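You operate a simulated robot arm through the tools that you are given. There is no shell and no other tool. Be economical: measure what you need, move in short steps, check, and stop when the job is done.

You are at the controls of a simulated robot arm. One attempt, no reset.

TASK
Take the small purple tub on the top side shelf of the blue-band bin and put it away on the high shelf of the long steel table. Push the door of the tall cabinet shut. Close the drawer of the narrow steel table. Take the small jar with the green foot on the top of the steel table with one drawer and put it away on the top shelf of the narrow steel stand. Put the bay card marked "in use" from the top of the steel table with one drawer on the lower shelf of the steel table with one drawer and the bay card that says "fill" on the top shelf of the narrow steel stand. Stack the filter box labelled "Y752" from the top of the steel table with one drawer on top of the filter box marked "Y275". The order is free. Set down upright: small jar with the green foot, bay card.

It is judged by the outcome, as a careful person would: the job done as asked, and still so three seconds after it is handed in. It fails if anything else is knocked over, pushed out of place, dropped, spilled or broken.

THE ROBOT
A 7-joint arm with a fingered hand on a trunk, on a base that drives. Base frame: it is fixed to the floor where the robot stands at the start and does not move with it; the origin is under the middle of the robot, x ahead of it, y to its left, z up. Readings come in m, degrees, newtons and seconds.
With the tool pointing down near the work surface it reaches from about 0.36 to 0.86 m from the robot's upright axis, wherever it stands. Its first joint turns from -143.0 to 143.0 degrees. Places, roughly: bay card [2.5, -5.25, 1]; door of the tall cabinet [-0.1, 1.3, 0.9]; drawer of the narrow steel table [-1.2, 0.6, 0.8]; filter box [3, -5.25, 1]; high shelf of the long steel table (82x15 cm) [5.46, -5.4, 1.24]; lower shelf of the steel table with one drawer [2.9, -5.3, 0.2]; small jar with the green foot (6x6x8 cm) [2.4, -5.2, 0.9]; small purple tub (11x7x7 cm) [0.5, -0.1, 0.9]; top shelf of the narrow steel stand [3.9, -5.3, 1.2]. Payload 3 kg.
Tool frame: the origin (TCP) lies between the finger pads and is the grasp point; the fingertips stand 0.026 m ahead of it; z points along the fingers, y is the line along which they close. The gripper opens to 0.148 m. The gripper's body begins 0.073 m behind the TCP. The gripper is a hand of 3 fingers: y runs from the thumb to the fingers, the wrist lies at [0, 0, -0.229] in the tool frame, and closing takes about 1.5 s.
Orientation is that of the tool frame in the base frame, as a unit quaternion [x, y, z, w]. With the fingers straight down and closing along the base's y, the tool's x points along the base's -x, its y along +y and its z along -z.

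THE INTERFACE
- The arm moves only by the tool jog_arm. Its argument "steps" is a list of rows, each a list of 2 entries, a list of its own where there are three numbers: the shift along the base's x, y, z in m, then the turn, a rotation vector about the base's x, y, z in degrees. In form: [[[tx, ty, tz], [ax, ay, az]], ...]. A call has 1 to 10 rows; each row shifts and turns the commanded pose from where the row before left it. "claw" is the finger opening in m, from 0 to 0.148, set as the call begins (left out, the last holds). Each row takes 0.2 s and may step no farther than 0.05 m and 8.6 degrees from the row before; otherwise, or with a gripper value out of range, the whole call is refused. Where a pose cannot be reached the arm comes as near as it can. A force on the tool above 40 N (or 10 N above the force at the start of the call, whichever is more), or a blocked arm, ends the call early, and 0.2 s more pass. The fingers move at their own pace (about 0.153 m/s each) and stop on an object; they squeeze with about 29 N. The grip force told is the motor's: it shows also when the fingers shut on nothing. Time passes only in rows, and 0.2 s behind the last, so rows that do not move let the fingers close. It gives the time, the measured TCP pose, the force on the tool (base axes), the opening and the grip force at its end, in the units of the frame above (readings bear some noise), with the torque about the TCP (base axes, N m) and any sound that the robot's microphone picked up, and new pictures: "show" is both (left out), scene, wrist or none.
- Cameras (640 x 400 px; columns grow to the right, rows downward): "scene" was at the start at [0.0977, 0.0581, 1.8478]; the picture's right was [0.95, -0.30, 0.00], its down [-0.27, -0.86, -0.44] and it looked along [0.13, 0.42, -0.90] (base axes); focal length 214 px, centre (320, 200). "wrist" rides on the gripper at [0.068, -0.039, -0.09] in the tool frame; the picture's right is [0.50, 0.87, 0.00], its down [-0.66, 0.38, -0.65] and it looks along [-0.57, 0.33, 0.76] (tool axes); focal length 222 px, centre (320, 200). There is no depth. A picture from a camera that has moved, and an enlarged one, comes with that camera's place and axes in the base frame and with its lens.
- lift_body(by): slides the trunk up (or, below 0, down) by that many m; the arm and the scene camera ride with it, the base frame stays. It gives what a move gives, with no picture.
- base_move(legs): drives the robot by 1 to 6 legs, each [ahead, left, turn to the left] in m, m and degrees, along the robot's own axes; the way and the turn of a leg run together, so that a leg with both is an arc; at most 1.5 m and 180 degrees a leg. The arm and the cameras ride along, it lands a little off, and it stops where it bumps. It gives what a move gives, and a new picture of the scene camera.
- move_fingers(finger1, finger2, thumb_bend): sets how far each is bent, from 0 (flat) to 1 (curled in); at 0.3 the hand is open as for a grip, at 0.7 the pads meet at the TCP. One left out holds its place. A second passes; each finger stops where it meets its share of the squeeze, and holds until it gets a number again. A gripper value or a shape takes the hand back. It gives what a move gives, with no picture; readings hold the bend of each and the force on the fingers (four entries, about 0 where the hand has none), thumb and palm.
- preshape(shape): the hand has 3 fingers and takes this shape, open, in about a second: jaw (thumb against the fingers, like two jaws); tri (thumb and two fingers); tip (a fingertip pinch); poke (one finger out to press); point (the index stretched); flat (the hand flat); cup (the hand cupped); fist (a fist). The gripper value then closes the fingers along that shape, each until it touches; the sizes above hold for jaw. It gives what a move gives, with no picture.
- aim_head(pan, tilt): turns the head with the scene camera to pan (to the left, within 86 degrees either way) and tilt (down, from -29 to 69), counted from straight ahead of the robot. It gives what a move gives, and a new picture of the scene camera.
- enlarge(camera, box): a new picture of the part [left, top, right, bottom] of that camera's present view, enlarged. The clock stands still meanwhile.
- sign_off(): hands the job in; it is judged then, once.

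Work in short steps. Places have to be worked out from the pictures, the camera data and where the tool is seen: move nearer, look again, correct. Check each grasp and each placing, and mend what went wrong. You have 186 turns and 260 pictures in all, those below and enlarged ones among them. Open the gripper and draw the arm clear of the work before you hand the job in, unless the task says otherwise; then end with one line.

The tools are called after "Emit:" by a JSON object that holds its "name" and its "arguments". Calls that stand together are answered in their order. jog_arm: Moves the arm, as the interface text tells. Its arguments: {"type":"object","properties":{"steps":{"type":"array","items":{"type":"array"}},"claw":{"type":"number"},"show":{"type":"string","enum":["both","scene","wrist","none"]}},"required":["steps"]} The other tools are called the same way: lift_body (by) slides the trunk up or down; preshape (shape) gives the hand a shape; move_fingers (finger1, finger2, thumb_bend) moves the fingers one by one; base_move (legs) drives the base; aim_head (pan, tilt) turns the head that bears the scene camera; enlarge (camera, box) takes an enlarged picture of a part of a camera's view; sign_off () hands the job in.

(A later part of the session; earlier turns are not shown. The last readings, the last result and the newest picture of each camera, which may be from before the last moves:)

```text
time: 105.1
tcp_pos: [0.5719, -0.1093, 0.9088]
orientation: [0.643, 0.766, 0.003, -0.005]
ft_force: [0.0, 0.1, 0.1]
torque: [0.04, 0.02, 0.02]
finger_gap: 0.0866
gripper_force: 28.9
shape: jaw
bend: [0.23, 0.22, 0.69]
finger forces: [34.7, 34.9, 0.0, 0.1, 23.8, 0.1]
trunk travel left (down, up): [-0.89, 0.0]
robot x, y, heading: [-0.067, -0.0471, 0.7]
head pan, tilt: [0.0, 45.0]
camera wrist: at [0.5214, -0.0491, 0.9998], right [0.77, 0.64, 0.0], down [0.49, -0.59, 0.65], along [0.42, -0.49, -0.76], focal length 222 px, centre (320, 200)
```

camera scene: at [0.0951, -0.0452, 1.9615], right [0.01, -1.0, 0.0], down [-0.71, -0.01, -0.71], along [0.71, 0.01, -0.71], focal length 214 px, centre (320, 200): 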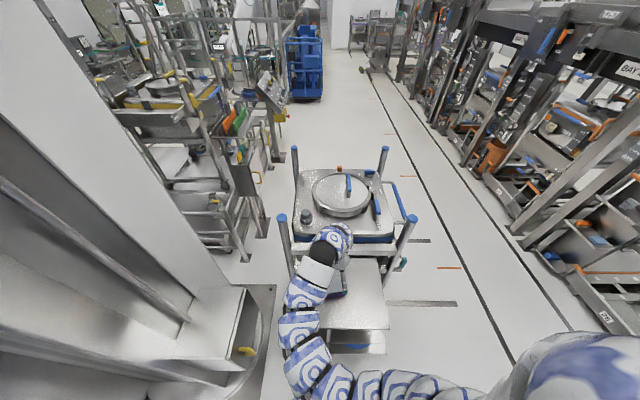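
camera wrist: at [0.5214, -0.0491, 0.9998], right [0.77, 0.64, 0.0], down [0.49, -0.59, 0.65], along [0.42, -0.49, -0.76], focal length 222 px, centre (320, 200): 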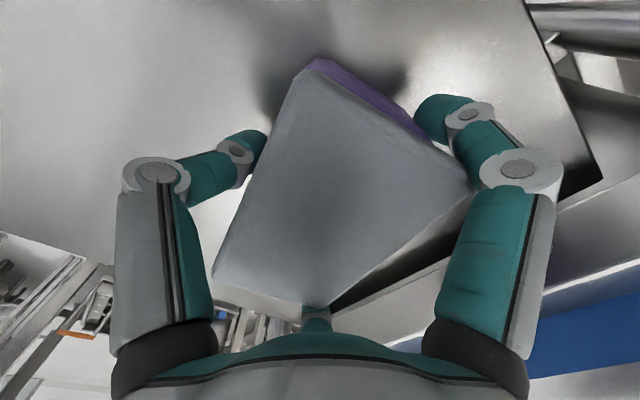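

The tub moved along with the hand: the two fingers already embrace it at its ends and the thumb presses its side, a firm three-point grip. I lift and check.

Emit:
{"name": "jog_arm", "arguments": {"steps": [[[0, 0, 0.02], [0, 0, 0]], [[0, 0, 0.03], [0, 0, 0]], [[0, 0, 0.04], [0, 0, 0]]], "show": "both"}}

```text
time: 105.9
tcp_pos: [0.5714, -0.1071, 0.9973]
orientation: [0.643, 0.766, 0.002, -0.006]
ft_force: [-0.7, 0.2, -2.9]
torque: [0.01, -0.02, 0.01]
finger_gap: 0.0865
gripper_force: 28.9
shape: jaw
bend: [0.23, 0.22, 0.69]
finger forces: [34.7, 34.8, 0.0, 0.1, 23.7, 0.0]
trunk travel left (down, up): [-0.89, 0.0]
robot x, y, heading: [-0.0646, -0.0468, 0.2]
head pan, tilt: [0.0, 45.0]
camera scene: at [0.0936, -0.0445, 1.9617], right [0.01, -1.0, 0.0], down [-0.71, -0.01, -0.71], along [0.71, 0.01, -0.71], focal length 214 px, centre (320, 200)
camera wrist: at [0.5213, -0.0482, 1.0889], right [0.77, 0.64, 0.0], down [0.49, -0.59, 0.65], along [0.42, -0.49, -0.76], focal length 222 px, centre (320, 200)
```

scene: 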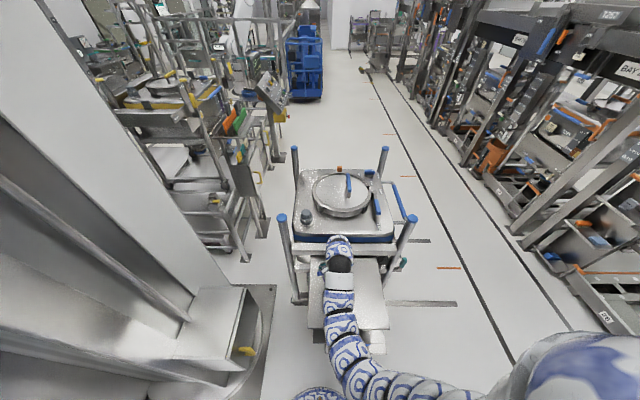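
wrist: 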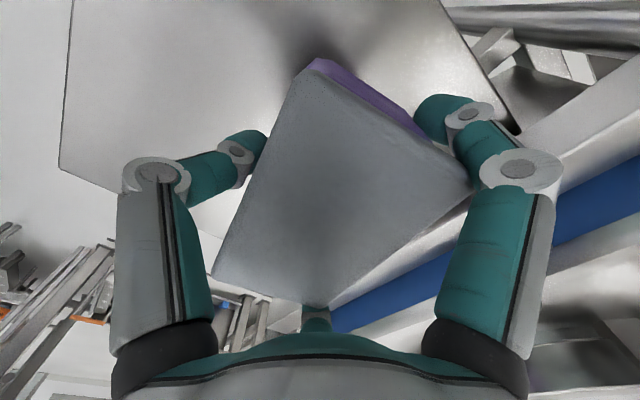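

The tub is held. I raise it, back away, and look for the route toward (5.4,-5.4).

Emit:
{"name": "jog_arm", "arguments": {"steps": [[[0, 0, 0.045], [0, 0, 0]], [[-0.02, 0, 0.045], [0, 0, 0]], [[-0.03, 0, 0.03], [0, 0, 0]], [[-0.04, 0, 0], [0, 0, 0]], [[-0.04, 0, 0], [0, 0, 0]]], "show": "none"}}

Emit:
{"name": "base_move", "arguments": {"legs": [[-0.35, 0, 0], [0, 0, -45]]}}

Emit:
{"name": "aim_head", "arguments": {"pan": 0, "tilt": 12}}

Emit:
{"name": "aim_head", "arguments": {"pan": -35, "tilt": 12}}

```text
time: 107.1
tcp_pos: [0.4403, -0.1103, 1.1176]
orientation: [0.644, 0.765, 0.003, -0.005]
ft_force: [-0.3, -0.5, -2.3]
torque: [-0.02, 0.0, -0.03]
finger_gap: 0.0853
gripper_force: 28.9
shape: jaw
bend: [0.23, 0.22, 0.69]
finger forces: [33.9, 34.1, 0.1, 0.0, 23.2, 0.1]
trunk travel left (down, up): [-0.89, 0.0]
robot x, y, heading: [-0.0668, -0.0433, 0.4]
head pan, tilt: [0.0, 45.0]
```

```text
time: 111.4
tcp_pos: [-0.1011, -0.4557, 1.1183]
orientation: [0.89, 0.456, 0.004, -0.004]
ft_force: [-0.1, 0.3, -2.3]
torque: [-0.04, 0.01, -0.01]
finger_gap: 0.0854
gripper_force: 28.3
shape: jaw
bend: [0.23, 0.22, 0.69]
finger forces: [33.8, 34.0, 0.0, 0.1, 22.7, 0.0]
trunk travel left (down, up): [-0.89, 0.0]
robot x, y, heading: [-0.4107, -0.0483, -45.2]
head pan, tilt: [0.0, 45.0]
camera scene: at [-0.2982, -0.164, 1.9616], right [-0.71, -0.7, 0.0], down [-0.5, 0.5, -0.71], along [0.5, -0.5, -0.71], focal length 214 px, centre (320, 200)
```

scene: 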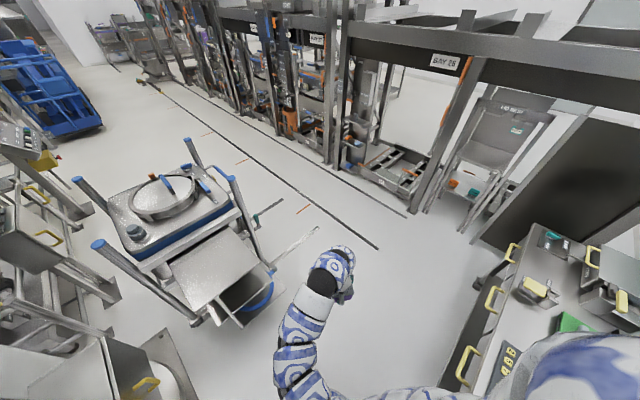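

```text
time: 112.4
tcp_pos: [-0.1022, -0.456, 1.1176]
orientation: [0.89, 0.456, 0.004, -0.004]
ft_force: [-0.3, -0.7, -3.4]
torque: [0.0, 0.03, 0.01]
finger_gap: 0.0854
gripper_force: 29.3
shape: jaw
bend: [0.23, 0.22, 0.69]
finger forces: [33.8, 34.1, 0.0, 0.1, 22.8, 0.1]
trunk travel left (down, up): [-0.89, 0.0]
robot x, y, heading: [-0.4091, -0.0468, -45.3]
head pan, tilt: [0.0, 12.0]
camera scene: at [-0.2895, -0.1724, 2.0133], right [-0.71, -0.7, 0.0], down [-0.15, 0.15, -0.98], along [0.69, -0.69, -0.21], focal length 214 px, centre (320, 200)
```

scene: 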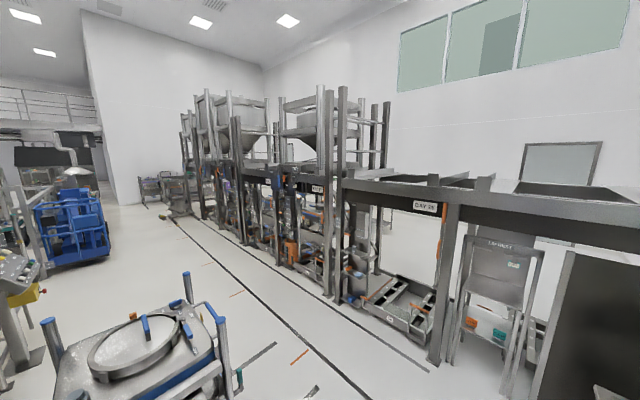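

```text
time: 113.4
tcp_pos: [-0.1027, -0.456, 1.1183]
orientation: [0.89, 0.457, 0.004, -0.004]
ft_force: [-0.9, 0.1, -3.2]
torque: [0.02, 0.01, -0.02]
finger_gap: 0.0851
gripper_force: 28.9
shape: jaw
bend: [0.23, 0.22, 0.69]
finger forces: [33.8, 34.1, 0.0, 0.0, 22.9, 0.0]
trunk travel left (down, up): [-0.89, 0.0]
robot x, y, heading: [-0.4139, -0.0504, -44.8]
head pan, tilt: [-35.0, 12.0]
camera scene: at [-0.3393, -0.1981, 2.0133], right [-0.99, -0.17, 0.0], down [-0.04, 0.2, -0.98], along [0.17, -0.96, -0.21], focal length 214 px, centre (320, 200)
```

scene: 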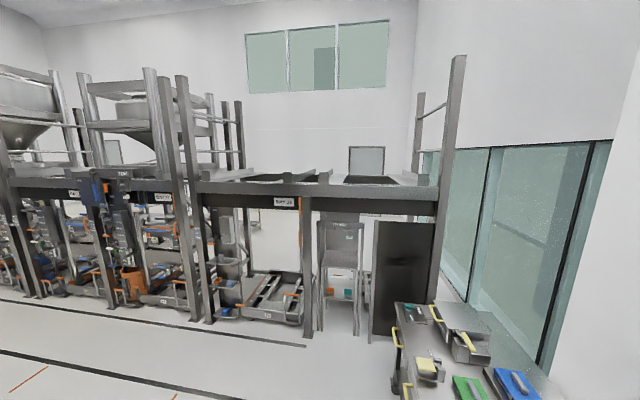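

The rack row's front is at y≈-2.2; the tables lie behind it. I go along the aisle at y≈-1.1 toward +x to find the end of the racks.

Emit:
{"name": "base_move", "arguments": {"legs": [[0, 0, 45], [0, -1.05, 0], [1.5, 0, 0], [1.5, 0, 0]]}}

Emit:
{"name": "aim_head", "arguments": {"pan": -50, "tilt": 15}}

Emit:
{"name": "aim_head", "arguments": {"pan": -5, "tilt": 15}}

```text
time: 135.0
tcp_pos: [3.1001, -1.1683, 1.1175]
orientation: [0.643, 0.766, 0.002, -0.005]
ft_force: [0.1, 1.4, -3.0]
torque: [0.02, 0.04, -0.01]
finger_gap: 0.0848
gripper_force: 29.2
shape: jaw
bend: [0.23, 0.22, 0.69]
finger forces: [33.3, 33.6, 0.0, 0.0, 22.6, 0.1]
trunk travel left (down, up): [-0.89, 0.0]
robot x, y, heading: [2.588, -1.1056, 0.5]
head pan, tilt: [-35.0, 12.0]
camera scene: at [2.7484, -1.1592, 2.0133], right [-0.56, -0.83, 0.0], down [-0.17, 0.12, -0.98], along [0.81, -0.55, -0.21], focal length 214 px, centre (320, 200)
```

scene: 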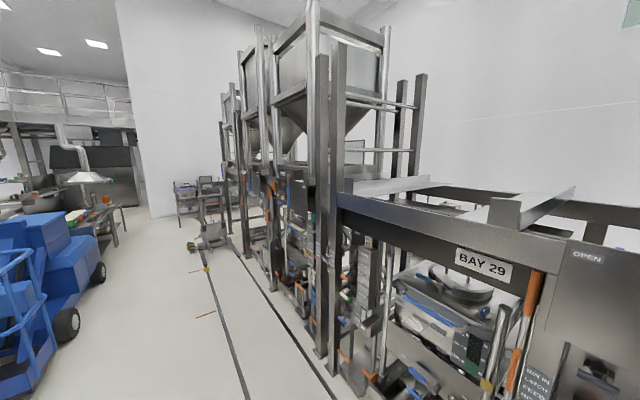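

```text
time: 135.7
tcp_pos: [3.1008, -1.1691, 1.1176]
orientation: [0.643, 0.766, 0.002, -0.005]
ft_force: [-0.6, -0.8, -3.0]
torque: [0.0, 0.04, 0.01]
finger_gap: 0.0848
gripper_force: 29.2
shape: jaw
bend: [0.23, 0.22, 0.69]
finger forces: [33.3, 33.6, 0.0, 0.1, 22.5, 0.1]
trunk travel left (down, up): [-0.89, 0.0]
robot x, y, heading: [2.5911, -1.1047, 0.9]
head pan, tilt: [-50.0, 15.0]
camera scene: at [2.732, -1.1774, 2.0085], right [-0.76, -0.65, 0.0], down [-0.17, 0.2, -0.97], along [0.63, -0.73, -0.26], focal length 214 px, centre (320, 200)
```

scene: 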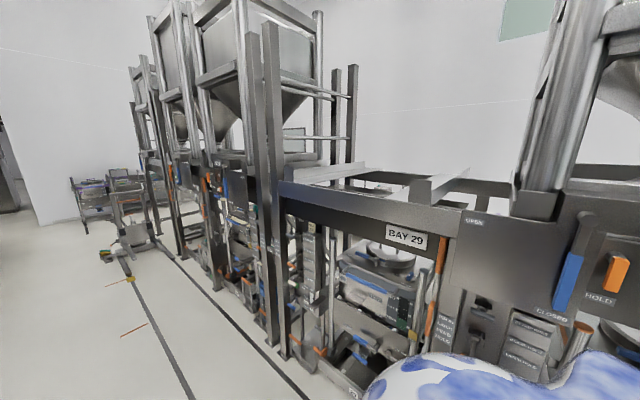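

```text
time: 136.9
tcp_pos: [3.0991, -1.1684, 1.1177]
orientation: [0.643, 0.766, 0.002, -0.005]
ft_force: [-0.4, -0.3, -3.5]
torque: [-0.02, 0.01, 0.0]
finger_gap: 0.0851
gripper_force: 28.4
shape: jaw
bend: [0.23, 0.22, 0.69]
finger forces: [33.3, 33.6, 0.0, 0.0, 22.5, 0.1]
trunk travel left (down, up): [-0.89, 0.0]
robot x, y, heading: [2.5898, -1.1008, 0.5]
head pan, tilt: [-5.0, 15.0]
camera scene: at [2.7642, -1.1138, 2.0085], right [-0.08, -1.0, 0.0], down [-0.26, 0.02, -0.97], along [0.96, -0.07, -0.26], focal length 214 px, centre (320, 200)
```

scene: 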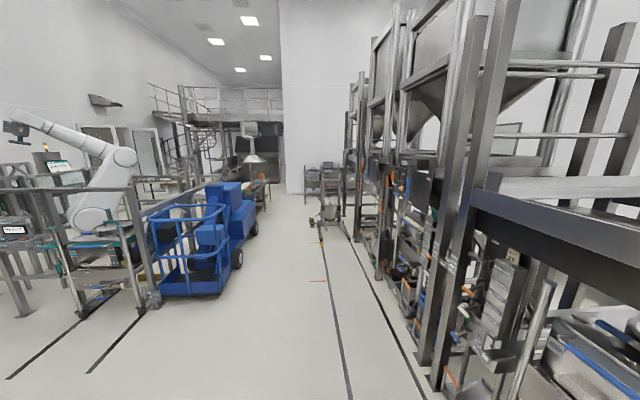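

The racks seem to end near x≈7. I drive 3 m further and look right.

Emit:
{"name": "base_move", "arguments": {"legs": [[1.5, 0.0, 0], [1.5, 0.05, 0]]}}

Emit:
{"name": "aim_head", "arguments": {"pan": -40, "tilt": 20}}

```text
refused: leg 2 is longer than a leg can be; nothing moved
```

```text
time: 137.9
tcp_pos: [3.0997, -1.17, 1.1186]
orientation: [0.643, 0.766, 0.001, -0.006]
ft_force: [-0.2, -0.2, -2.7]
torque: [-0.03, 0.0, -0.01]
finger_gap: 0.0848
gripper_force: 28.6
shape: jaw
bend: [0.23, 0.22, 0.69]
finger forces: [33.4, 33.6, 0.0, 0.1, 22.5, 0.1]
trunk travel left (down, up): [-0.89, 0.0]
robot x, y, heading: [2.5921, -1.1065, 0.8]
head pan, tilt: [-40.0, 20.0]
camera scene: at [2.7431, -1.1655, 2.0003], right [-0.63, -0.77, 0.0], down [-0.26, 0.22, -0.94], along [0.73, -0.6, -0.34], focal length 214 px, centre (320, 200)
```

scene: 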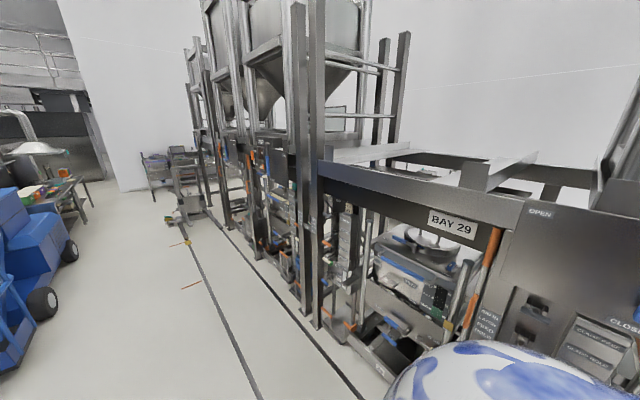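

I retry the drive with legal legs.

Emit:
{"name": "base_move", "arguments": {"legs": [[1.5, 0.0, -0.5], [1.45, 0.05, 0]]}}

Emit:
{"name": "aim_head", "arguments": {"pan": -15, "tilt": 20}}

```text
time: 152.0
tcp_pos: [6.031, -1.0533, 1.118]
orientation: [0.637, 0.771, 0.002, -0.005]
ft_force: [0.0, 0.3, -3.9]
torque: [-0.03, 0.02, 0.02]
finger_gap: 0.0847
gripper_force: 29.3
shape: jaw
bend: [0.23, 0.22, 0.69]
finger forces: [33.3, 33.7, 0.0, 0.1, 22.5, 0.1]
trunk travel left (down, up): [-0.89, 0.0]
robot x, y, heading: [5.5234, -0.9997, 1.6]
head pan, tilt: [-40.0, 20.0]
camera scene: at [5.6749, -1.056, 2.0003], right [-0.62, -0.78, 0.0], down [-0.27, 0.21, -0.94], along [0.74, -0.59, -0.34], focal length 214 px, centre (320, 200)
```

scene: 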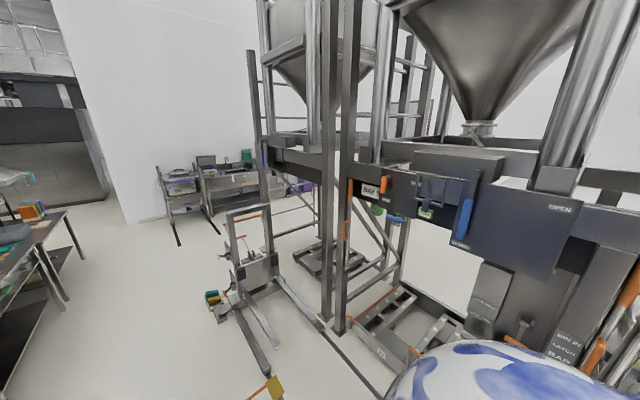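

```text
time: 152.9
tcp_pos: [6.0314, -1.0537, 1.1181]
orientation: [0.637, 0.771, 0.002, -0.006]
ft_force: [0.3, -0.5, -2.2]
torque: [-0.03, 0.01, 0.04]
finger_gap: 0.085
gripper_force: 28.6
shape: jaw
bend: [0.23, 0.23, 0.69]
finger forces: [33.3, 33.6, 0.1, 0.0, 22.5, 0.0]
trunk travel left (down, up): [-0.89, 0.0]
robot x, y, heading: [5.522, -1.0015, 1.4]
head pan, tilt: [-15.0, 20.0]
camera scene: at [5.6922, -1.0199, 2.0003], right [-0.23, -0.97, 0.0], down [-0.33, 0.08, -0.94], along [0.91, -0.22, -0.34], focal length 214 px, centre (320, 200)
```

scene: 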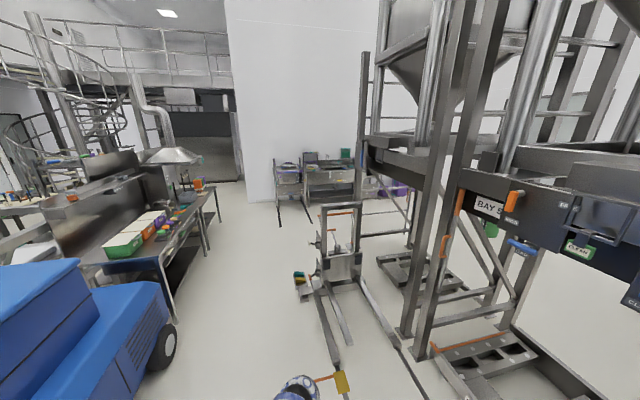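

A pallet stacker stands at about (7–8.3,-1.5). I pass it on its left at y≈-0.5 and look beyond.

Emit:
{"name": "base_move", "arguments": {"legs": [[1.0, 0.45, -1.4], [1.4, 0.0, 0], [0, 0, -60]]}}

Emit:
{"name": "aim_head", "arguments": {"pan": 0, "tilt": 25}}

```text
time: 167.8
tcp_pos: [8.101, -1.0081, 1.1186]
orientation: [0.945, 0.328, 0.004, -0.004]
ft_force: [0.8, -0.2, -3.2]
torque: [-0.02, -0.03, -0.01]
finger_gap: 0.0843
gripper_force: 29.0
shape: jaw
bend: [0.23, 0.23, 0.69]
finger forces: [33.0, 33.3, 0.1, 0.0, 22.1, 0.1]
trunk travel left (down, up): [-0.89, 0.0]
robot x, y, heading: [7.9165, -0.5342, -61.0]
head pan, tilt: [-15.0, 20.0]
camera scene: at [7.9761, -0.6935, 2.0003], right [-0.97, -0.24, 0.0], down [-0.08, 0.33, -0.94], along [0.23, -0.91, -0.34], focal length 214 px, centre (320, 200)
```

scene: 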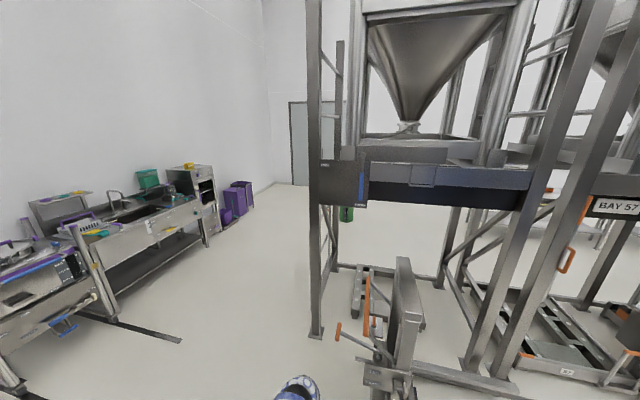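

```text
time: 168.6
tcp_pos: [8.1019, -1.0076, 1.1182]
orientation: [0.944, 0.329, 0.004, -0.003]
ft_force: [0.1, 0.2, -3.0]
torque: [0.05, 0.01, -0.02]
finger_gap: 0.0844
gripper_force: 28.2
shape: jaw
bend: [0.23, 0.23, 0.69]
finger forces: [33.0, 33.3, 0.1, 0.0, 22.0, 0.0]
trunk travel left (down, up): [-0.89, 0.0]
robot x, y, heading: [7.9167, -0.5323, -61.0]
head pan, tilt: [0.0, 25.0]
camera scene: at [7.9983, -0.6838, 1.9922], right [-0.88, -0.48, 0.0], down [-0.2, 0.37, -0.91], along [0.44, -0.79, -0.42], focal length 214 px, centre (320, 200)
```

scene: 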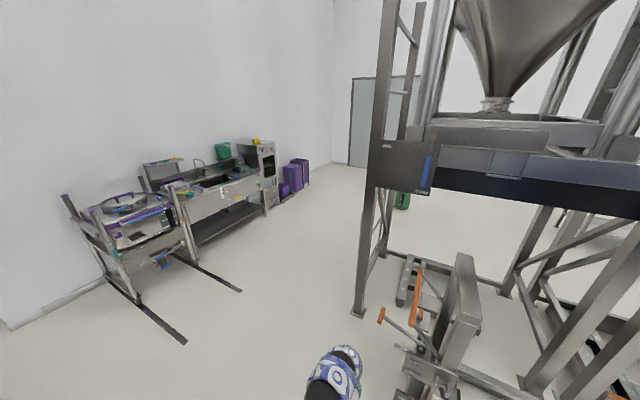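

There's a wide passage between the rack end (x≈8.4) and the sinks (x≈9.7). I face -y, slide to x≈9.05, and drive through.

Emit:
{"name": "base_move", "arguments": {"legs": [[0, 0, -29], [0.1, 1.12, 0], [1.3, 0, 0]]}}

Emit:
{"name": "aim_head", "arguments": {"pan": -35, "tilt": 20}}

```text
time: 182.0
tcp_pos: [9.0028, -2.456, 1.1174]
orientation: [0.995, 0.095, 0.005, -0.002]
ft_force: [-0.1, 0.1, -3.4]
torque: [0.0, -0.02, 0.0]
finger_gap: 0.0838
gripper_force: 29.0
shape: jaw
bend: [0.23, 0.23, 0.69]
finger forces: [32.8, 33.2, 0.1, 0.0, 21.9, 0.0]
trunk travel left (down, up): [-0.89, 0.0]
robot x, y, heading: [9.0575, -1.9468, -88.8]
head pan, tilt: [0.0, 25.0]
camera scene: at [9.0601, -2.1205, 1.9922], right [-1.0, -0.03, 0.0], down [-0.01, 0.42, -0.91], along [0.02, -0.91, -0.42], focal length 214 px, centre (320, 200)
```

scene: 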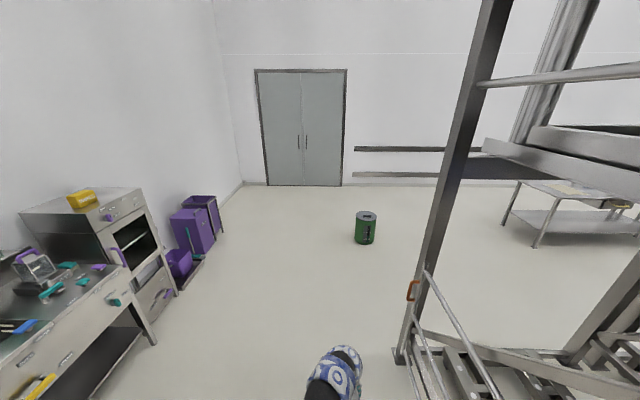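

```text
time: 183.0
tcp_pos: [9.0026, -2.4554, 1.1182]
orientation: [0.995, 0.095, 0.005, -0.002]
ft_force: [0.4, 1.0, -4.0]
torque: [0.01, 0.0, 0.02]
finger_gap: 0.0839
gripper_force: 28.7
shape: jaw
bend: [0.23, 0.23, 0.69]
finger forces: [32.8, 33.1, 0.0, 0.0, 21.9, 0.1]
trunk travel left (down, up): [-0.89, 0.0]
robot x, y, heading: [9.0557, -1.949, -88.6]
head pan, tilt: [-35.0, 20.0]
camera scene: at [9.0063, -2.1057, 2.0003], right [-0.83, 0.55, 0.0], down [0.19, 0.29, -0.94], along [-0.52, -0.78, -0.34], focal length 214 px, centre (320, 200)
```

scene: 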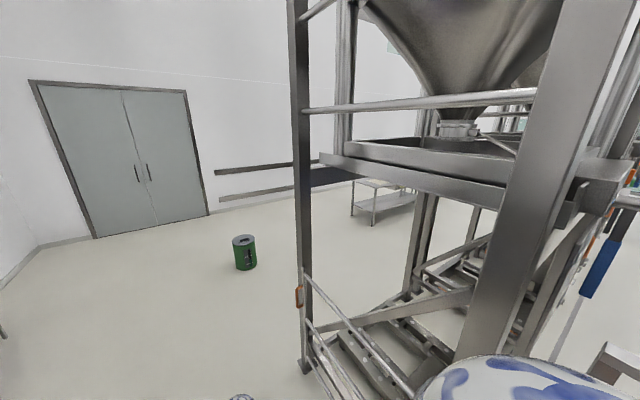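

The long table is near (5.5,-5.4) with a back aisle at y≈-4. A green can stands at (8.5,-4.85). I drive to (9.05,-4.0), turn to face -x and go on.

Emit:
{"name": "base_move", "arguments": {"legs": [[1.5, 0, 0], [0.6, 0, 0], [0, 0, -91], [1.5, 0, 0], [0.7, 0, 0]]}}

Emit:
{"name": "aim_head", "arguments": {"pan": 35, "tilt": 20}}

```text
time: 207.9
tcp_pos: [6.3596, -3.9432, 1.1166]
orientation: [0.758, -0.652, 0.005, 0.002]
ft_force: [-0.7, 0.2, -3.0]
torque: [0.03, -0.03, 0.0]
finger_gap: 0.0836
gripper_force: 29.5
shape: jaw
bend: [0.23, 0.23, 0.69]
finger forces: [32.6, 32.9, 0.0, 0.0, 21.5, 0.0]
trunk travel left (down, up): [-0.89, 0.0]
robot x, y, heading: [6.8698, -4.0194, 179.1]
head pan, tilt: [-35.0, 20.0]
camera scene: at [6.7087, -3.9644, 2.0002], right [0.58, 0.81, 0.0], down [0.28, -0.2, -0.94], along [-0.76, 0.55, -0.34], focal length 214 px, centre (320, 200)
```

scene: 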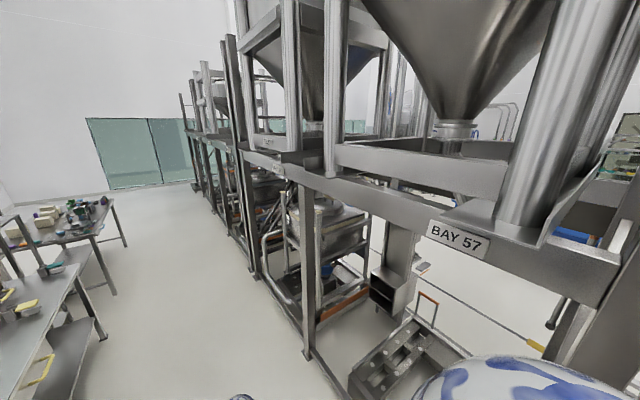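

```text
time: 209.3
tcp_pos: [6.3603, -3.9441, 1.1169]
orientation: [0.758, -0.652, 0.005, 0.002]
ft_force: [0.7, -0.4, -3.7]
torque: [0.0, -0.05, 0.01]
finger_gap: 0.0835
gripper_force: 29.0
shape: jaw
bend: [0.23, 0.23, 0.69]
finger forces: [32.7, 32.9, 0.0, 0.0, 21.5, 0.0]
trunk travel left (down, up): [-0.89, 0.0]
robot x, y, heading: [6.8656, -4.0205, 179.2]
head pan, tilt: [35.0, 20.0]
camera scene: at [6.708, -4.0712, 2.0003], right [-0.56, 0.83, 0.0], down [0.28, 0.19, -0.94], along [-0.78, -0.53, -0.34], focal length 214 px, centre (320, 200)
```

scene: 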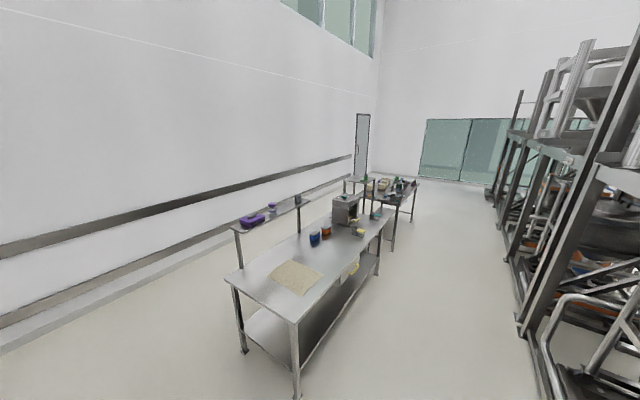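

The long table with its back shelf is in view. I zoom on the shelf to find free space.

Emit:
{"name": "enlarge", "arguments": {"camera": "scene", "box": [220, 160, 380, 260]}}

```text
4.00 times, centred on (300, 210) of scene
camera zoom: at [6.708, -4.0712, 2.0003], right [-0.56, 0.83, 0.0], down [0.28, 0.19, -0.94], along [-0.78, -0.53, -0.34], focal length 858 px, centre (400, 160)
```

zoom: 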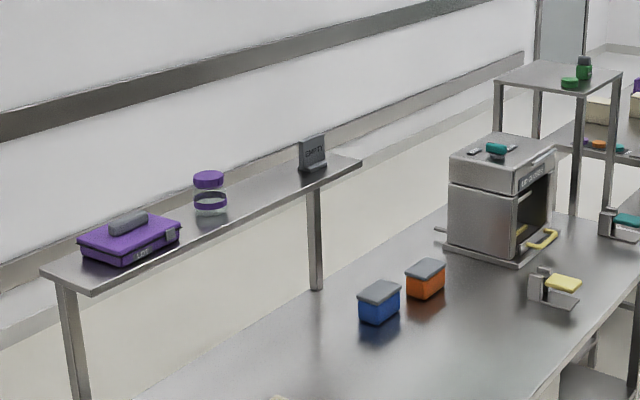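

Free space on the shelf lies between the jar (x≈5.48) and the EMPTY card (x≈5.14), so target x≈5.32. I check my own base size by looking straight down.

Emit:
{"name": "aim_head", "arguments": {"pan": 50, "tilt": 69}}

```text
time: 210.5
tcp_pos: [6.3607, -3.9435, 1.1181]
orientation: [0.758, -0.652, 0.005, 0.002]
ft_force: [-0.5, 0.5, -2.0]
torque: [0.03, -0.03, 0.0]
finger_gap: 0.0837
gripper_force: 29.3
shape: jaw
bend: [0.23, 0.23, 0.69]
finger forces: [32.7, 32.9, 0.1, 0.0, 21.5, 0.0]
trunk travel left (down, up): [-0.89, 0.0]
robot x, y, heading: [6.8666, -4.0182, 179.2]
head pan, tilt: [50.0, 68.8]
camera scene: at [6.7485, -4.0613, 1.9328], right [-0.76, 0.65, 0.0], down [0.61, 0.71, -0.36], along [-0.24, -0.28, -0.93], focal length 214 px, centre (320, 200)
```

scene: 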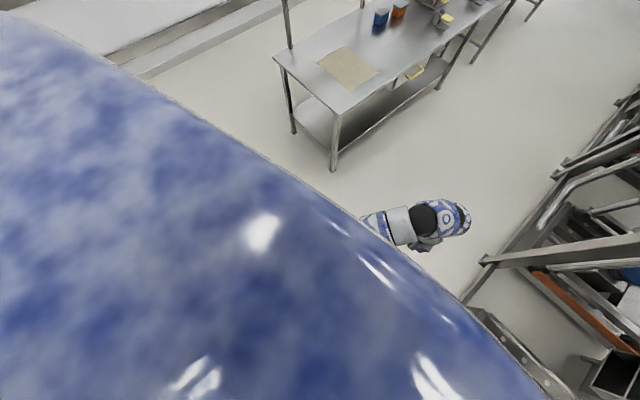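

I test how far the arm reaches with the tool down at z≈1.31, here in free space.

Emit:
{"name": "jog_arm", "arguments": {"steps": [[[-0.02, -0.02, 0.04], [0, 0, 0]], [[-0.02, -0.02, 0.04], [0, 0, 0]], [[-0.02, -0.02, 0.04], [0, 0, 0]], [[-0.02, -0.015, 0.04], [0, 0, 0]], [[-0.02, 0, 0.035], [0, 0, 0]], [[-0.05, 0, 0], [0, 0, 0]], [[-0.05, 0, 0], [0, 0, 0]], [[-0.05, 0, 0], [0, 0, 0]]], "show": "none"}}

Emit:
{"name": "jog_arm", "arguments": {"steps": [[[-0.04, 0, 0], [0, 0, 0]], [[-0.04, 0, 0], [0, 0, 0]], [[-0.04, 0, 0], [0, 0, 0]], [[-0.04, 0, 0], [0, 0, 0]], [[-0.04, 0, 0], [0, 0, 0]]], "show": "none"}}

```text
time: 212.3
tcp_pos: [6.1753, -3.9404, 1.174]
orientation: [0.76, -0.65, 0.003, 0.002]
ft_force: [-1.5, 5.8, -3.1]
torque: [-0.37, -0.06, -0.03]
finger_gap: 0.083
gripper_force: 29.4
shape: jaw
bend: [0.24, 0.23, 0.69]
finger forces: [32.5, 33.9, 0.1, 0.0, 21.3, 0.0]
out of reach, approached as far as the arm can: row 2, 3, 4, 5, 6, 7
trunk travel left (down, up): [-0.89, 0.0]
robot x, y, heading: [6.8631, -4.0186, 179.1]
head pan, tilt: [50.0, 68.8]
```

```text
time: 213.5
tcp_pos: [5.974, -3.9384, 1.1772]
orientation: [0.756, -0.654, 0.005, 0.003]
ft_force: [-2.9, 1.3, 1.5]
torque: [-0.08, -0.13, 0.0]
finger_gap: 0.0828
gripper_force: 28.8
shape: jaw
bend: [0.24, 0.23, 0.69]
finger forces: [32.8, 33.5, 0.0, 0.0, 21.1, 0.0]
trunk travel left (down, up): [-0.89, 0.0]
robot x, y, heading: [6.868, -4.0188, 179.1]
head pan, tilt: [50.0, 68.8]
```

Radius 0.89 is reachable at z 1.18. I test raising here.

Emit:
{"name": "jog_arm", "arguments": {"steps": [[[0, 0, 0.04], [0, 0, 0]], [[0, 0, 0.04], [0, 0, 0]], [[0, 0, 0.04], [0, 0, 0]], [[0, 0, 0.03], [0, 0, 0]]], "show": "none"}}

Emit:
{"name": "aim_head", "arguments": {"pan": 0, "tilt": 35}}

```text
time: 214.5
tcp_pos: [5.9774, -3.9406, 1.3295]
orientation: [0.758, -0.652, 0.005, 0.001]
ft_force: [0.0, -0.5, -2.8]
torque: [0.0, 0.01, 0.0]
finger_gap: 0.0827
gripper_force: 28.4
shape: jaw
bend: [0.24, 0.23, 0.71]
finger forces: [33.2, 33.3, 0.0, 0.1, 20.9, 0.0]
trunk travel left (down, up): [-0.89, 0.0]
robot x, y, heading: [6.8691, -4.0201, 179.1]
head pan, tilt: [50.0, 68.8]
```

```text
time: 215.6
tcp_pos: [5.9756, -3.9394, 1.3297]
orientation: [0.758, -0.652, 0.005, 0.002]
ft_force: [-0.2, 0.0, -2.9]
torque: [-0.02, -0.04, 0.01]
finger_gap: 0.0823
gripper_force: 29.0
shape: jaw
bend: [0.24, 0.23, 0.71]
finger forces: [33.1, 33.4, 0.0, 0.0, 20.8, 0.0]
trunk travel left (down, up): [-0.89, 0.0]
robot x, y, heading: [6.8659, -4.0187, 179.0]
head pan, tilt: [0.0, 35.0]
camera scene: at [6.6966, -4.0177, 1.9764], right [0.01, 1.0, 0.0], down [0.57, -0.01, -0.82], along [-0.82, 0.01, -0.57], focal length 214 px, centre (320, 200)
```

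scene: 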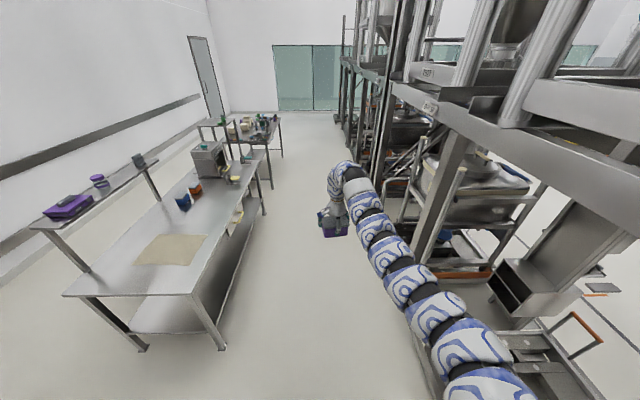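

Works: r=0.89, z=1.33. I test 0.06 m more.

Emit:
{"name": "jog_arm", "arguments": {"steps": [[[-0.04, 0, 0], [0, 0, 0]], [[-0.04, 0, 0], [0, 0, 0]]], "show": "none"}}

```text
time: 216.4
tcp_pos: [5.9137, -3.9042, 1.3297]
orientation: [0.745, -0.667, 0.004, 0.0]
ft_force: [-0.4, -1.2, -3.8]
torque: [0.08, -0.02, -0.01]
finger_gap: 0.0824
gripper_force: 29.4
shape: jaw
bend: [0.24, 0.23, 0.71]
finger forces: [34.0, 33.9, 0.1, 0.0, 21.1, 0.0]
out of reach, approached as far as the arm can: row 2
trunk travel left (down, up): [-0.89, 0.0]
robot x, y, heading: [6.8681, -4.019, 179.1]
head pan, tilt: [0.0, 35.0]
stopped in row 2: the arm was blocked; the commanded pose is now the measured one
```

Max radius is about 0.94. I retract slightly, turn to face the table (-y) and slide to x≈5.4, staying back for now.

Emit:
{"name": "jog_arm", "arguments": {"steps": [[[0.04, -0.02, 0], [0, 0, 0]], [[0.04, -0.02, 0], [0, 0, 0]]], "show": "none"}}

Emit:
{"name": "base_move", "arguments": {"legs": [[0, 0, 91], [0, -1.45, 0]]}}

Emit:
{"name": "aim_head", "arguments": {"pan": 0, "tilt": 35}}

```text
time: 217.2
tcp_pos: [5.9453, -3.8188, 1.3648]
orientation: [0.717, -0.696, -0.037, -0.004]
ft_force: [0.4, 0.1, -3.2]
torque: [0.01, -0.06, -0.02]
finger_gap: 0.0822
gripper_force: 29.4
shape: jaw
bend: [0.24, 0.24, 0.71]
finger forces: [34.0, 34.2, 0.1, 0.0, 21.2, 0.0]
trunk travel left (down, up): [-0.89, 0.0]
robot x, y, heading: [6.8701, -4.0198, 179.1]
head pan, tilt: [0.0, 35.0]
stopped in row 2: the arm was blocked; the commanded pose is now the measured one
```

```text
time: 228.3
tcp_pos: [5.2208, -4.9404, 1.3653]
orientation: [0.999, 0.019, -0.029, 0.023]
ft_force: [0.2, 0.2, -3.7]
torque: [0.02, -0.02, -0.03]
finger_gap: 0.0815
gripper_force: 29.0
shape: jaw
bend: [0.24, 0.24, 0.71]
finger forces: [33.9, 34.1, 0.0, 0.0, 19.5, 0.0]
trunk travel left (down, up): [-0.89, 0.0]
robot x, y, heading: [5.4106, -4.0205, -90.2]
head pan, tilt: [0.0, 35.0]
camera scene: at [5.4079, -4.1885, 1.9764], right [-1.0, 0.0, 0.0], down [0.0, 0.57, -0.82], along [0.0, -0.82, -0.57], focal length 214 px, centre (320, 200)
```

scene: 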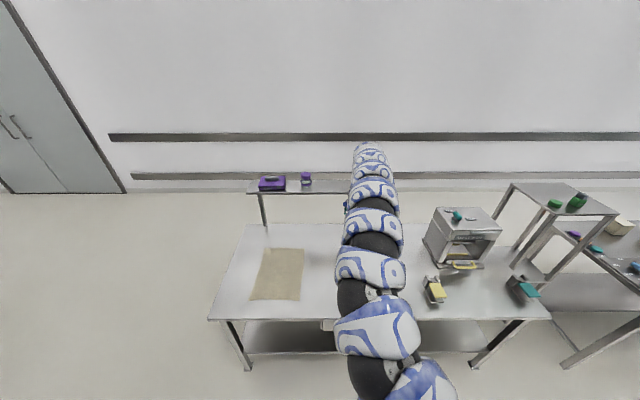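

```text
time: 228.9
tcp_pos: [5.222, -4.9396, 1.3657]
orientation: [0.999, 0.02, -0.028, 0.023]
ft_force: [-1.0, -0.3, -3.6]
torque: [0.06, 0.02, 0.0]
finger_gap: 0.0813
gripper_force: 28.5
shape: jaw
bend: [0.24, 0.24, 0.71]
finger forces: [33.9, 34.1, 0.1, 0.1, 19.5, 0.1]
trunk travel left (down, up): [-0.89, 0.0]
robot x, y, heading: [5.4093, -4.0209, -90.3]
head pan, tilt: [0.0, 35.0]
camera scene: at [5.4083, -4.1885, 1.9764], right [-1.0, 0.0, 0.0], down [0.0, 0.57, -0.82], along [0.0, -0.82, -0.57], focal length 214 px, centre (320, 200)
```

scene: 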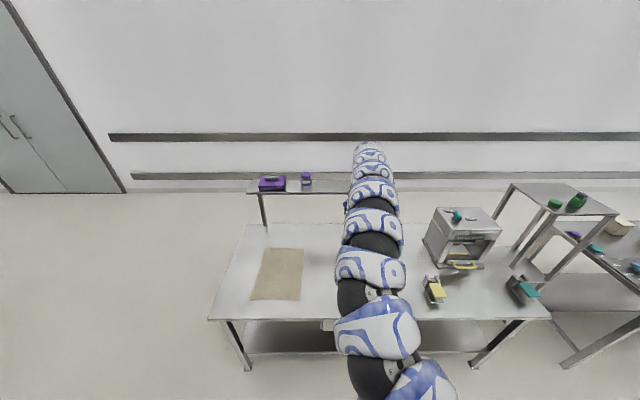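

The tool is a bit tilted at the reach limit. I straighten it, shift +x 0.1, and ease in a little.

Emit:
{"name": "jog_arm", "arguments": {"steps": [[[0.03, 0.02, -0.01], [0.9, -1.1, -0.8]], [[0.03, 0.02, -0.01], [0.9, -1.1, -0.8]], [[0.03, 0.01, -0.005], [0.8, -1.0, -0.7]], [[0.01, 0.0, -0.005], [0, 0, 0]]], "show": "both"}}

```text
time: 229.9
tcp_pos: [5.3195, -4.8904, 1.3358]
orientation: [1.0, 0.0, -0.001, 0.001]
ft_force: [0.2, -0.8, -3.5]
torque: [0.04, 0.0, -0.01]
finger_gap: 0.0813
gripper_force: 29.0
shape: jaw
bend: [0.24, 0.24, 0.71]
finger forces: [33.7, 34.2, 0.0, 0.0, 19.3, 0.1]
trunk travel left (down, up): [-0.89, 0.0]
robot x, y, heading: [5.407, -4.0179, -90.3]
head pan, tilt: [0.0, 35.0]
camera scene: at [5.408, -4.1889, 1.9764], right [-1.0, 0.0, 0.0], down [0.0, 0.57, -0.82], along [0.0, -0.82, -0.57], focal length 214 px, centre (320, 200)
camera wrist: at [5.3878, -4.8516, 1.4256], right [0.5, -0.87, 0.0], down [-0.65, -0.38, 0.66], along [-0.57, -0.33, -0.76], focal length 222 px, centre (320, 200)
```

scene: 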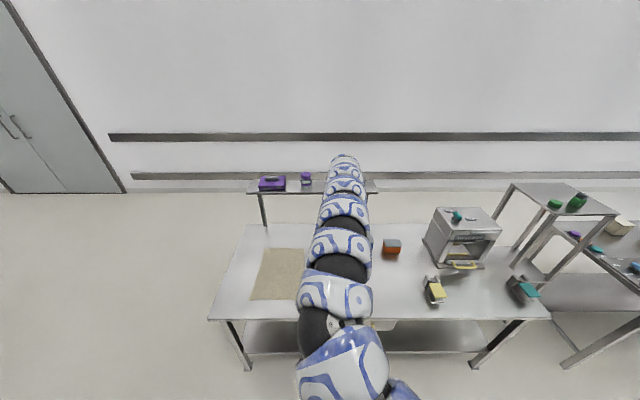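
wrist: 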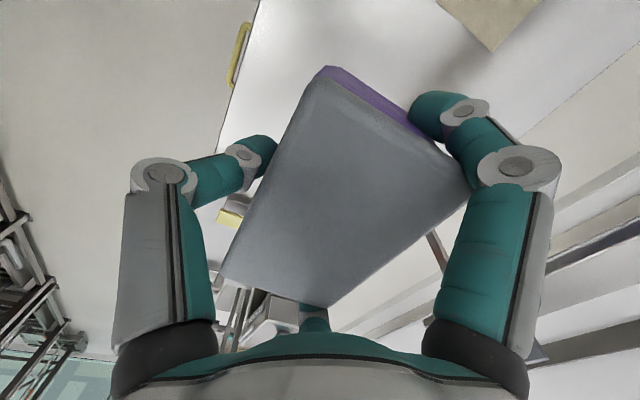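

Now drive ahead 0.3 m and look.

Emit:
{"name": "base_move", "arguments": {"legs": [[0.3, 0, 0]]}}

Emit:
{"name": "jog_arm", "arguments": {"steps": [[[0, 0, 0], [0, 0, 0]]], "show": "wrist"}}

Emit:
{"name": "enlarge", "arguments": {"camera": "scene", "box": [200, 100, 440, 250]}}

```text
time: 232.0
tcp_pos: [5.3226, -5.198, 1.3355]
orientation: [1.0, 0.002, 0.0, 0.001]
ft_force: [0.0, -0.1, -3.0]
torque: [0.0, 0.01, -0.01]
finger_gap: 0.0813
gripper_force: 28.4
shape: jaw
bend: [0.24, 0.24, 0.71]
finger forces: [33.8, 34.2, 0.0, 0.1, 19.4, 0.0]
trunk travel left (down, up): [-0.89, 0.0]
robot x, y, heading: [5.4073, -4.3261, -90.1]
head pan, tilt: [0.0, 35.0]
camera scene: at [5.4082, -4.4962, 1.9763], right [-1.0, 0.0, 0.0], down [0.0, 0.57, -0.82], along [0.0, -0.82, -0.57], focal length 214 px, centre (320, 200)
```

scene: 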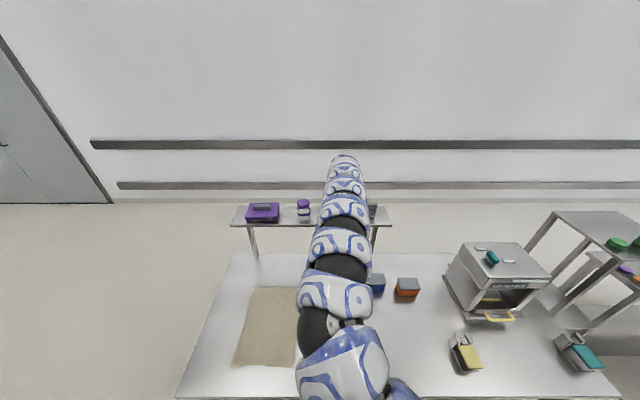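

```text
time: 232.4
tcp_pos: [5.3225, -5.1976, 1.3361]
orientation: [1.0, 0.002, -0.001, 0.001]
ft_force: [0.7, -0.3, -3.8]
torque: [0.01, 0.02, 0.0]
finger_gap: 0.0813
gripper_force: 29.2
shape: jaw
bend: [0.24, 0.24, 0.71]
finger forces: [33.8, 34.2, 0.0, 0.0, 19.4, 0.0]
trunk travel left (down, up): [-0.89, 0.0]
robot x, y, heading: [5.4041, -4.3268, -89.9]
head pan, tilt: [0.0, 35.0]
camera wrist: at [5.3898, -5.1579, 1.4258], right [0.5, -0.86, 0.0], down [-0.65, -0.38, 0.66], along [-0.57, -0.33, -0.76], focal length 222 px, centre (320, 200)
```

wrist: 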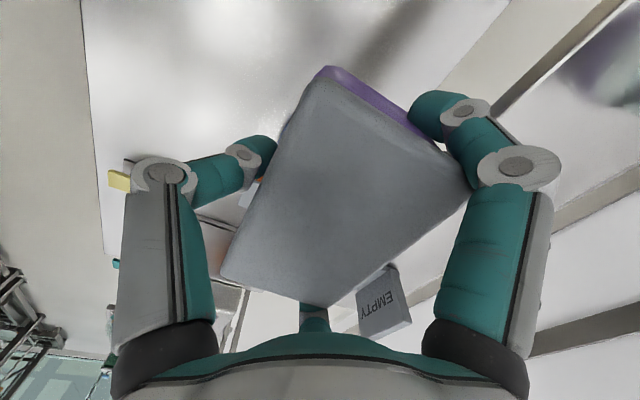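

```text
2.67 times, centred on (320, 175) of scene
camera zoom: at [5.4082, -4.4951, 1.9764], right [-1.0, 0.0, 0.0], down [0.0, 0.57, -0.82], along [0.0, -0.82, -0.57], focal length 572 px, centre (320, 267)
```

zoom: 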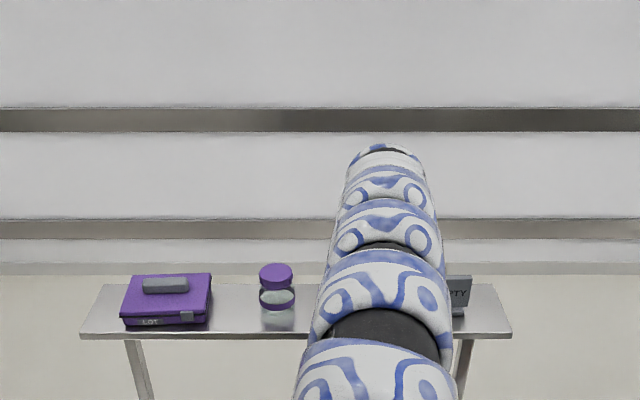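

Card base spans x 5.11–5.20, jar 5.457–5.53; gap centre 5.33. I nudge the base 0.14 m ahead carefully.

Emit:
{"name": "base_move", "arguments": {"legs": [[0.07, 0.008, 0], [0.07, 0, 0]]}}

Emit:
{"name": "jog_arm", "arguments": {"steps": [[[0, -0.02, 0], [0, 0, 0]], [[0, -0.02, 0], [0, 0, 0]]], "show": "wrist"}}

```text
time: 234.1
tcp_pos: [5.3307, -5.3397, 1.3362]
orientation: [1.0, 0.001, -0.001, 0.0]
ft_force: [0.4, -0.9, -3.7]
torque: [0.03, 0.04, 0.0]
finger_gap: 0.0814
gripper_force: 29.1
shape: jaw
bend: [0.24, 0.24, 0.71]
finger forces: [33.8, 34.1, 0.0, 0.1, 19.4, 0.1]
trunk travel left (down, up): [-0.89, 0.0]
robot x, y, heading: [5.4164, -4.4646, -90.2]
head pan, tilt: [0.0, 35.0]
camera scene: at [5.4161, -4.638, 1.9762], right [-1.0, 0.0, 0.0], down [0.0, 0.57, -0.82], along [0.0, -0.82, -0.57], focal length 214 px, centre (320, 200)
```

scene: 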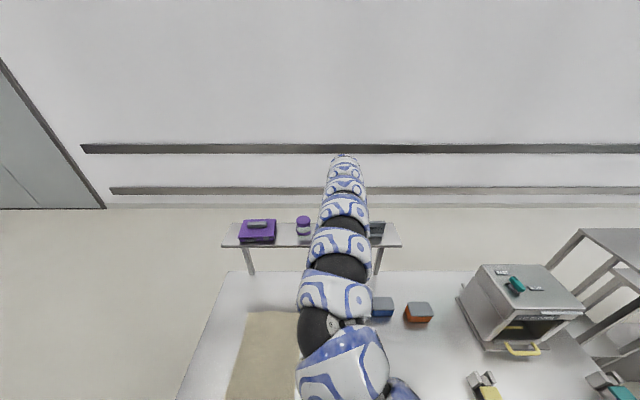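

```text
time: 234.7
tcp_pos: [5.3329, -5.3791, 1.3355]
orientation: [1.0, 0.003, -0.001, 0.001]
ft_force: [-0.4, -0.5, -2.9]
torque: [0.02, -0.01, -0.02]
finger_gap: 0.0811
gripper_force: 29.1
shape: jaw
bend: [0.24, 0.24, 0.71]
finger forces: [33.8, 34.2, 0.1, 0.0, 19.4, 0.1]
trunk travel left (down, up): [-0.89, 0.0]
robot x, y, heading: [5.4211, -4.4655, -90.1]
head pan, tilt: [0.0, 35.0]
camera wrist: at [5.3995, -5.3386, 1.4248], right [0.5, -0.86, 0.0], down [-0.65, -0.38, 0.66], along [-0.57, -0.33, -0.76], focal length 222 px, centre (320, 200)
```

wrist: 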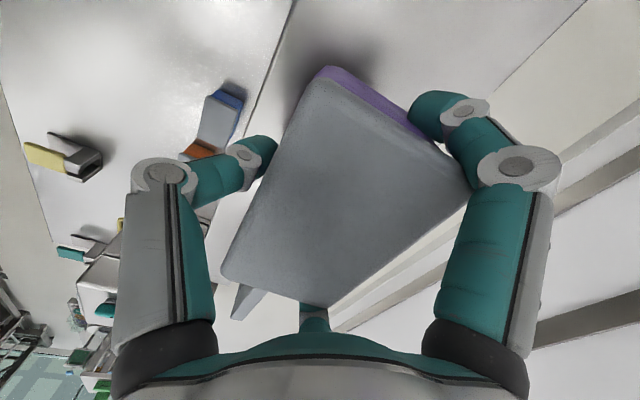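

The tub is over the shelf (y -5.347 to -5.418 inside -5.327…-5.478). I lower gently to contact.

Emit:
{"name": "jog_arm", "arguments": {"steps": [[[0, -0.008, -0.012], [0, 0, 0]], [[0, -0.008, -0.012], [0, 0, 0]], [[0, 0, -0.008], [0, 0, 0]], [[0, 0, -0.004], [0, 0, 0]], [[0, 0, -0.003], [0, 0, 0]]], "show": "wrist"}}

```text
time: 235.8
tcp_pos: [5.3299, -5.3934, 1.2957]
orientation: [1.0, 0.002, -0.002, 0.0]
ft_force: [-0.4, -0.9, -3.7]
torque: [-0.01, 0.05, 0.01]
finger_gap: 0.081
gripper_force: 28.8
shape: jaw
bend: [0.24, 0.24, 0.71]
finger forces: [33.8, 34.2, 0.0, 0.0, 19.2, 0.0]
trunk travel left (down, up): [-0.89, 0.0]
robot x, y, heading: [5.4155, -4.4676, -90.1]
head pan, tilt: [0.0, 35.0]
camera wrist: at [5.3977, -5.3543, 1.3863], right [0.5, -0.86, 0.0], down [-0.65, -0.38, 0.66], along [-0.57, -0.33, -0.76], focal length 222 px, centre (320, 200)
```

wrist: 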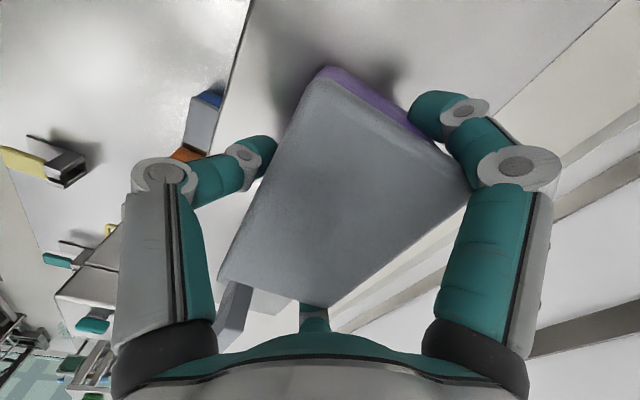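

Not yet in contact (force unchanged). I continue down in 3–4 mm steps.

Emit:
{"name": "jog_arm", "arguments": {"steps": [[[0, 0, -0.003], [0, 0, 0]], [[0, 0, -0.003], [0, 0, 0]], [[0, 0, -0.003], [0, 0, 0]]], "show": "none"}}

Emit:
{"name": "jog_arm", "arguments": {"steps": [[[0, 0, -0.003], [0, 0, 0]], [[0, 0, -0.003], [0, 0, 0]]], "show": "none"}}

```text
time: 236.7
tcp_pos: [5.3296, -5.3944, 1.2901]
orientation: [1.0, 0.001, -0.001, 0.003]
ft_force: [-1.5, -2.1, 7.1]
torque: [0.28, -0.49, -0.04]
finger_gap: 0.0812
gripper_force: 29.2
shape: jaw
bend: [0.24, 0.23, 0.72]
finger forces: [33.2, 35.4, 0.0, 0.1, 21.6, 0.0]
trunk travel left (down, up): [-0.89, 0.0]
robot x, y, heading: [5.4189, -4.4684, -89.9]
head pan, tilt: [0.0, 35.0]
```

```text
time: 237.2
tcp_pos: [5.3304, -5.394, 1.2862]
orientation: [1.0, 0.0, 0.0, 0.005]
ft_force: [-5.6, -7.9, 32.3]
torque: [0.71, -0.7, -0.01]
finger_gap: 0.0828
gripper_force: 28.8
shape: jaw
bend: [0.24, 0.23, 0.74]
finger forces: [33.3, 39.7, 0.0, 0.0, 26.2, 0.1]
trunk travel left (down, up): [-0.89, 0.0]
robot x, y, heading: [5.416, -4.4662, -90.0]
head pan, tilt: [0.0, 35.0]
```

In contact. I relieve 4 mm and open: thumb first and fingers modestly.

Emit:
{"name": "jog_arm", "arguments": {"steps": [[[0, 0, 0.004], [0, 0, 0]]], "show": "none"}}

Emit:
{"name": "move_fingers", "arguments": {"finger1": 0.15, "finger2": 0.15, "thumb_bend": 0.4}}

Emit:
{"name": "jog_arm", "arguments": {"steps": [[[0, 0, 0], [0, 0, 0]]], "show": "wrist"}}

```text
time: 237.7
tcp_pos: [5.33, -5.3914, 1.2867]
orientation: [1.0, 0.002, -0.001, 0.001]
ft_force: [-3.6, -3.6, 15.3]
torque: [0.38, -0.74, -0.06]
finger_gap: 0.0826
gripper_force: 28.7
shape: jaw
bend: [0.24, 0.23, 0.74]
finger forces: [34.1, 38.7, 0.1, 0.0, 23.9, 0.0]
trunk travel left (down, up): [-0.89, 0.0]
robot x, y, heading: [5.417, -4.4644, -89.8]
head pan, tilt: [0.0, 35.0]
```

```text
time: 238.7
tcp_pos: [5.3318, -5.395, 1.2856]
orientation: [1.0, 0.002, -0.001, 0.0]
ft_force: [0.1, 0.1, 0.2]
torque: [0.02, 0.01, 0.0]
finger_gap: 0.1273
gripper_force: 0.1
shape: fingers
bend: [0.15, 0.15, 0.4]
finger forces: [0.1, 0.0, 0.0, 0.1, 0.1, 0.0]
trunk travel left (down, up): [-0.89, 0.0]
robot x, y, heading: [5.4186, -4.4692, -90.1]
head pan, tilt: [0.0, 35.0]
```

```text
time: 239.1
tcp_pos: [5.3299, -5.3941, 1.2865]
orientation: [1.0, 0.001, -0.001, 0.0]
ft_force: [0.1, -0.3, 0.1]
torque: [0.0, 0.0, 0.0]
finger_gap: 0.1276
gripper_force: 0.0
shape: fingers
bend: [0.15, 0.15, 0.4]
finger forces: [0.0, 0.0, 0.0, 0.1, 0.0, 0.0]
trunk travel left (down, up): [-0.89, 0.0]
robot x, y, heading: [5.4171, -4.4645, -89.7]
head pan, tilt: [0.0, 35.0]
camera wrist: at [5.3981, -5.3545, 1.3759], right [0.5, -0.86, 0.0], down [-0.65, -0.38, 0.66], along [-0.57, -0.33, -0.75], focal length 222 px, centre (320, 200)
```

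wrist: 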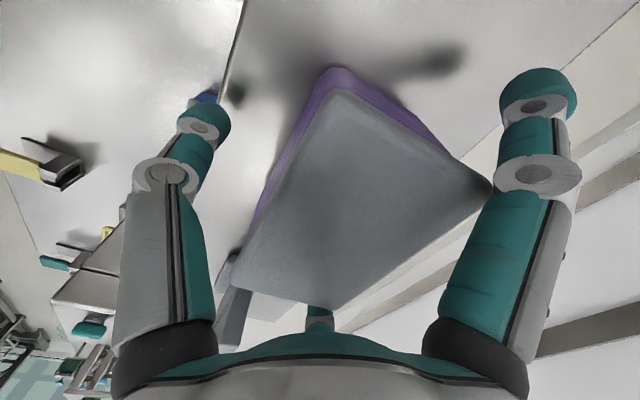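

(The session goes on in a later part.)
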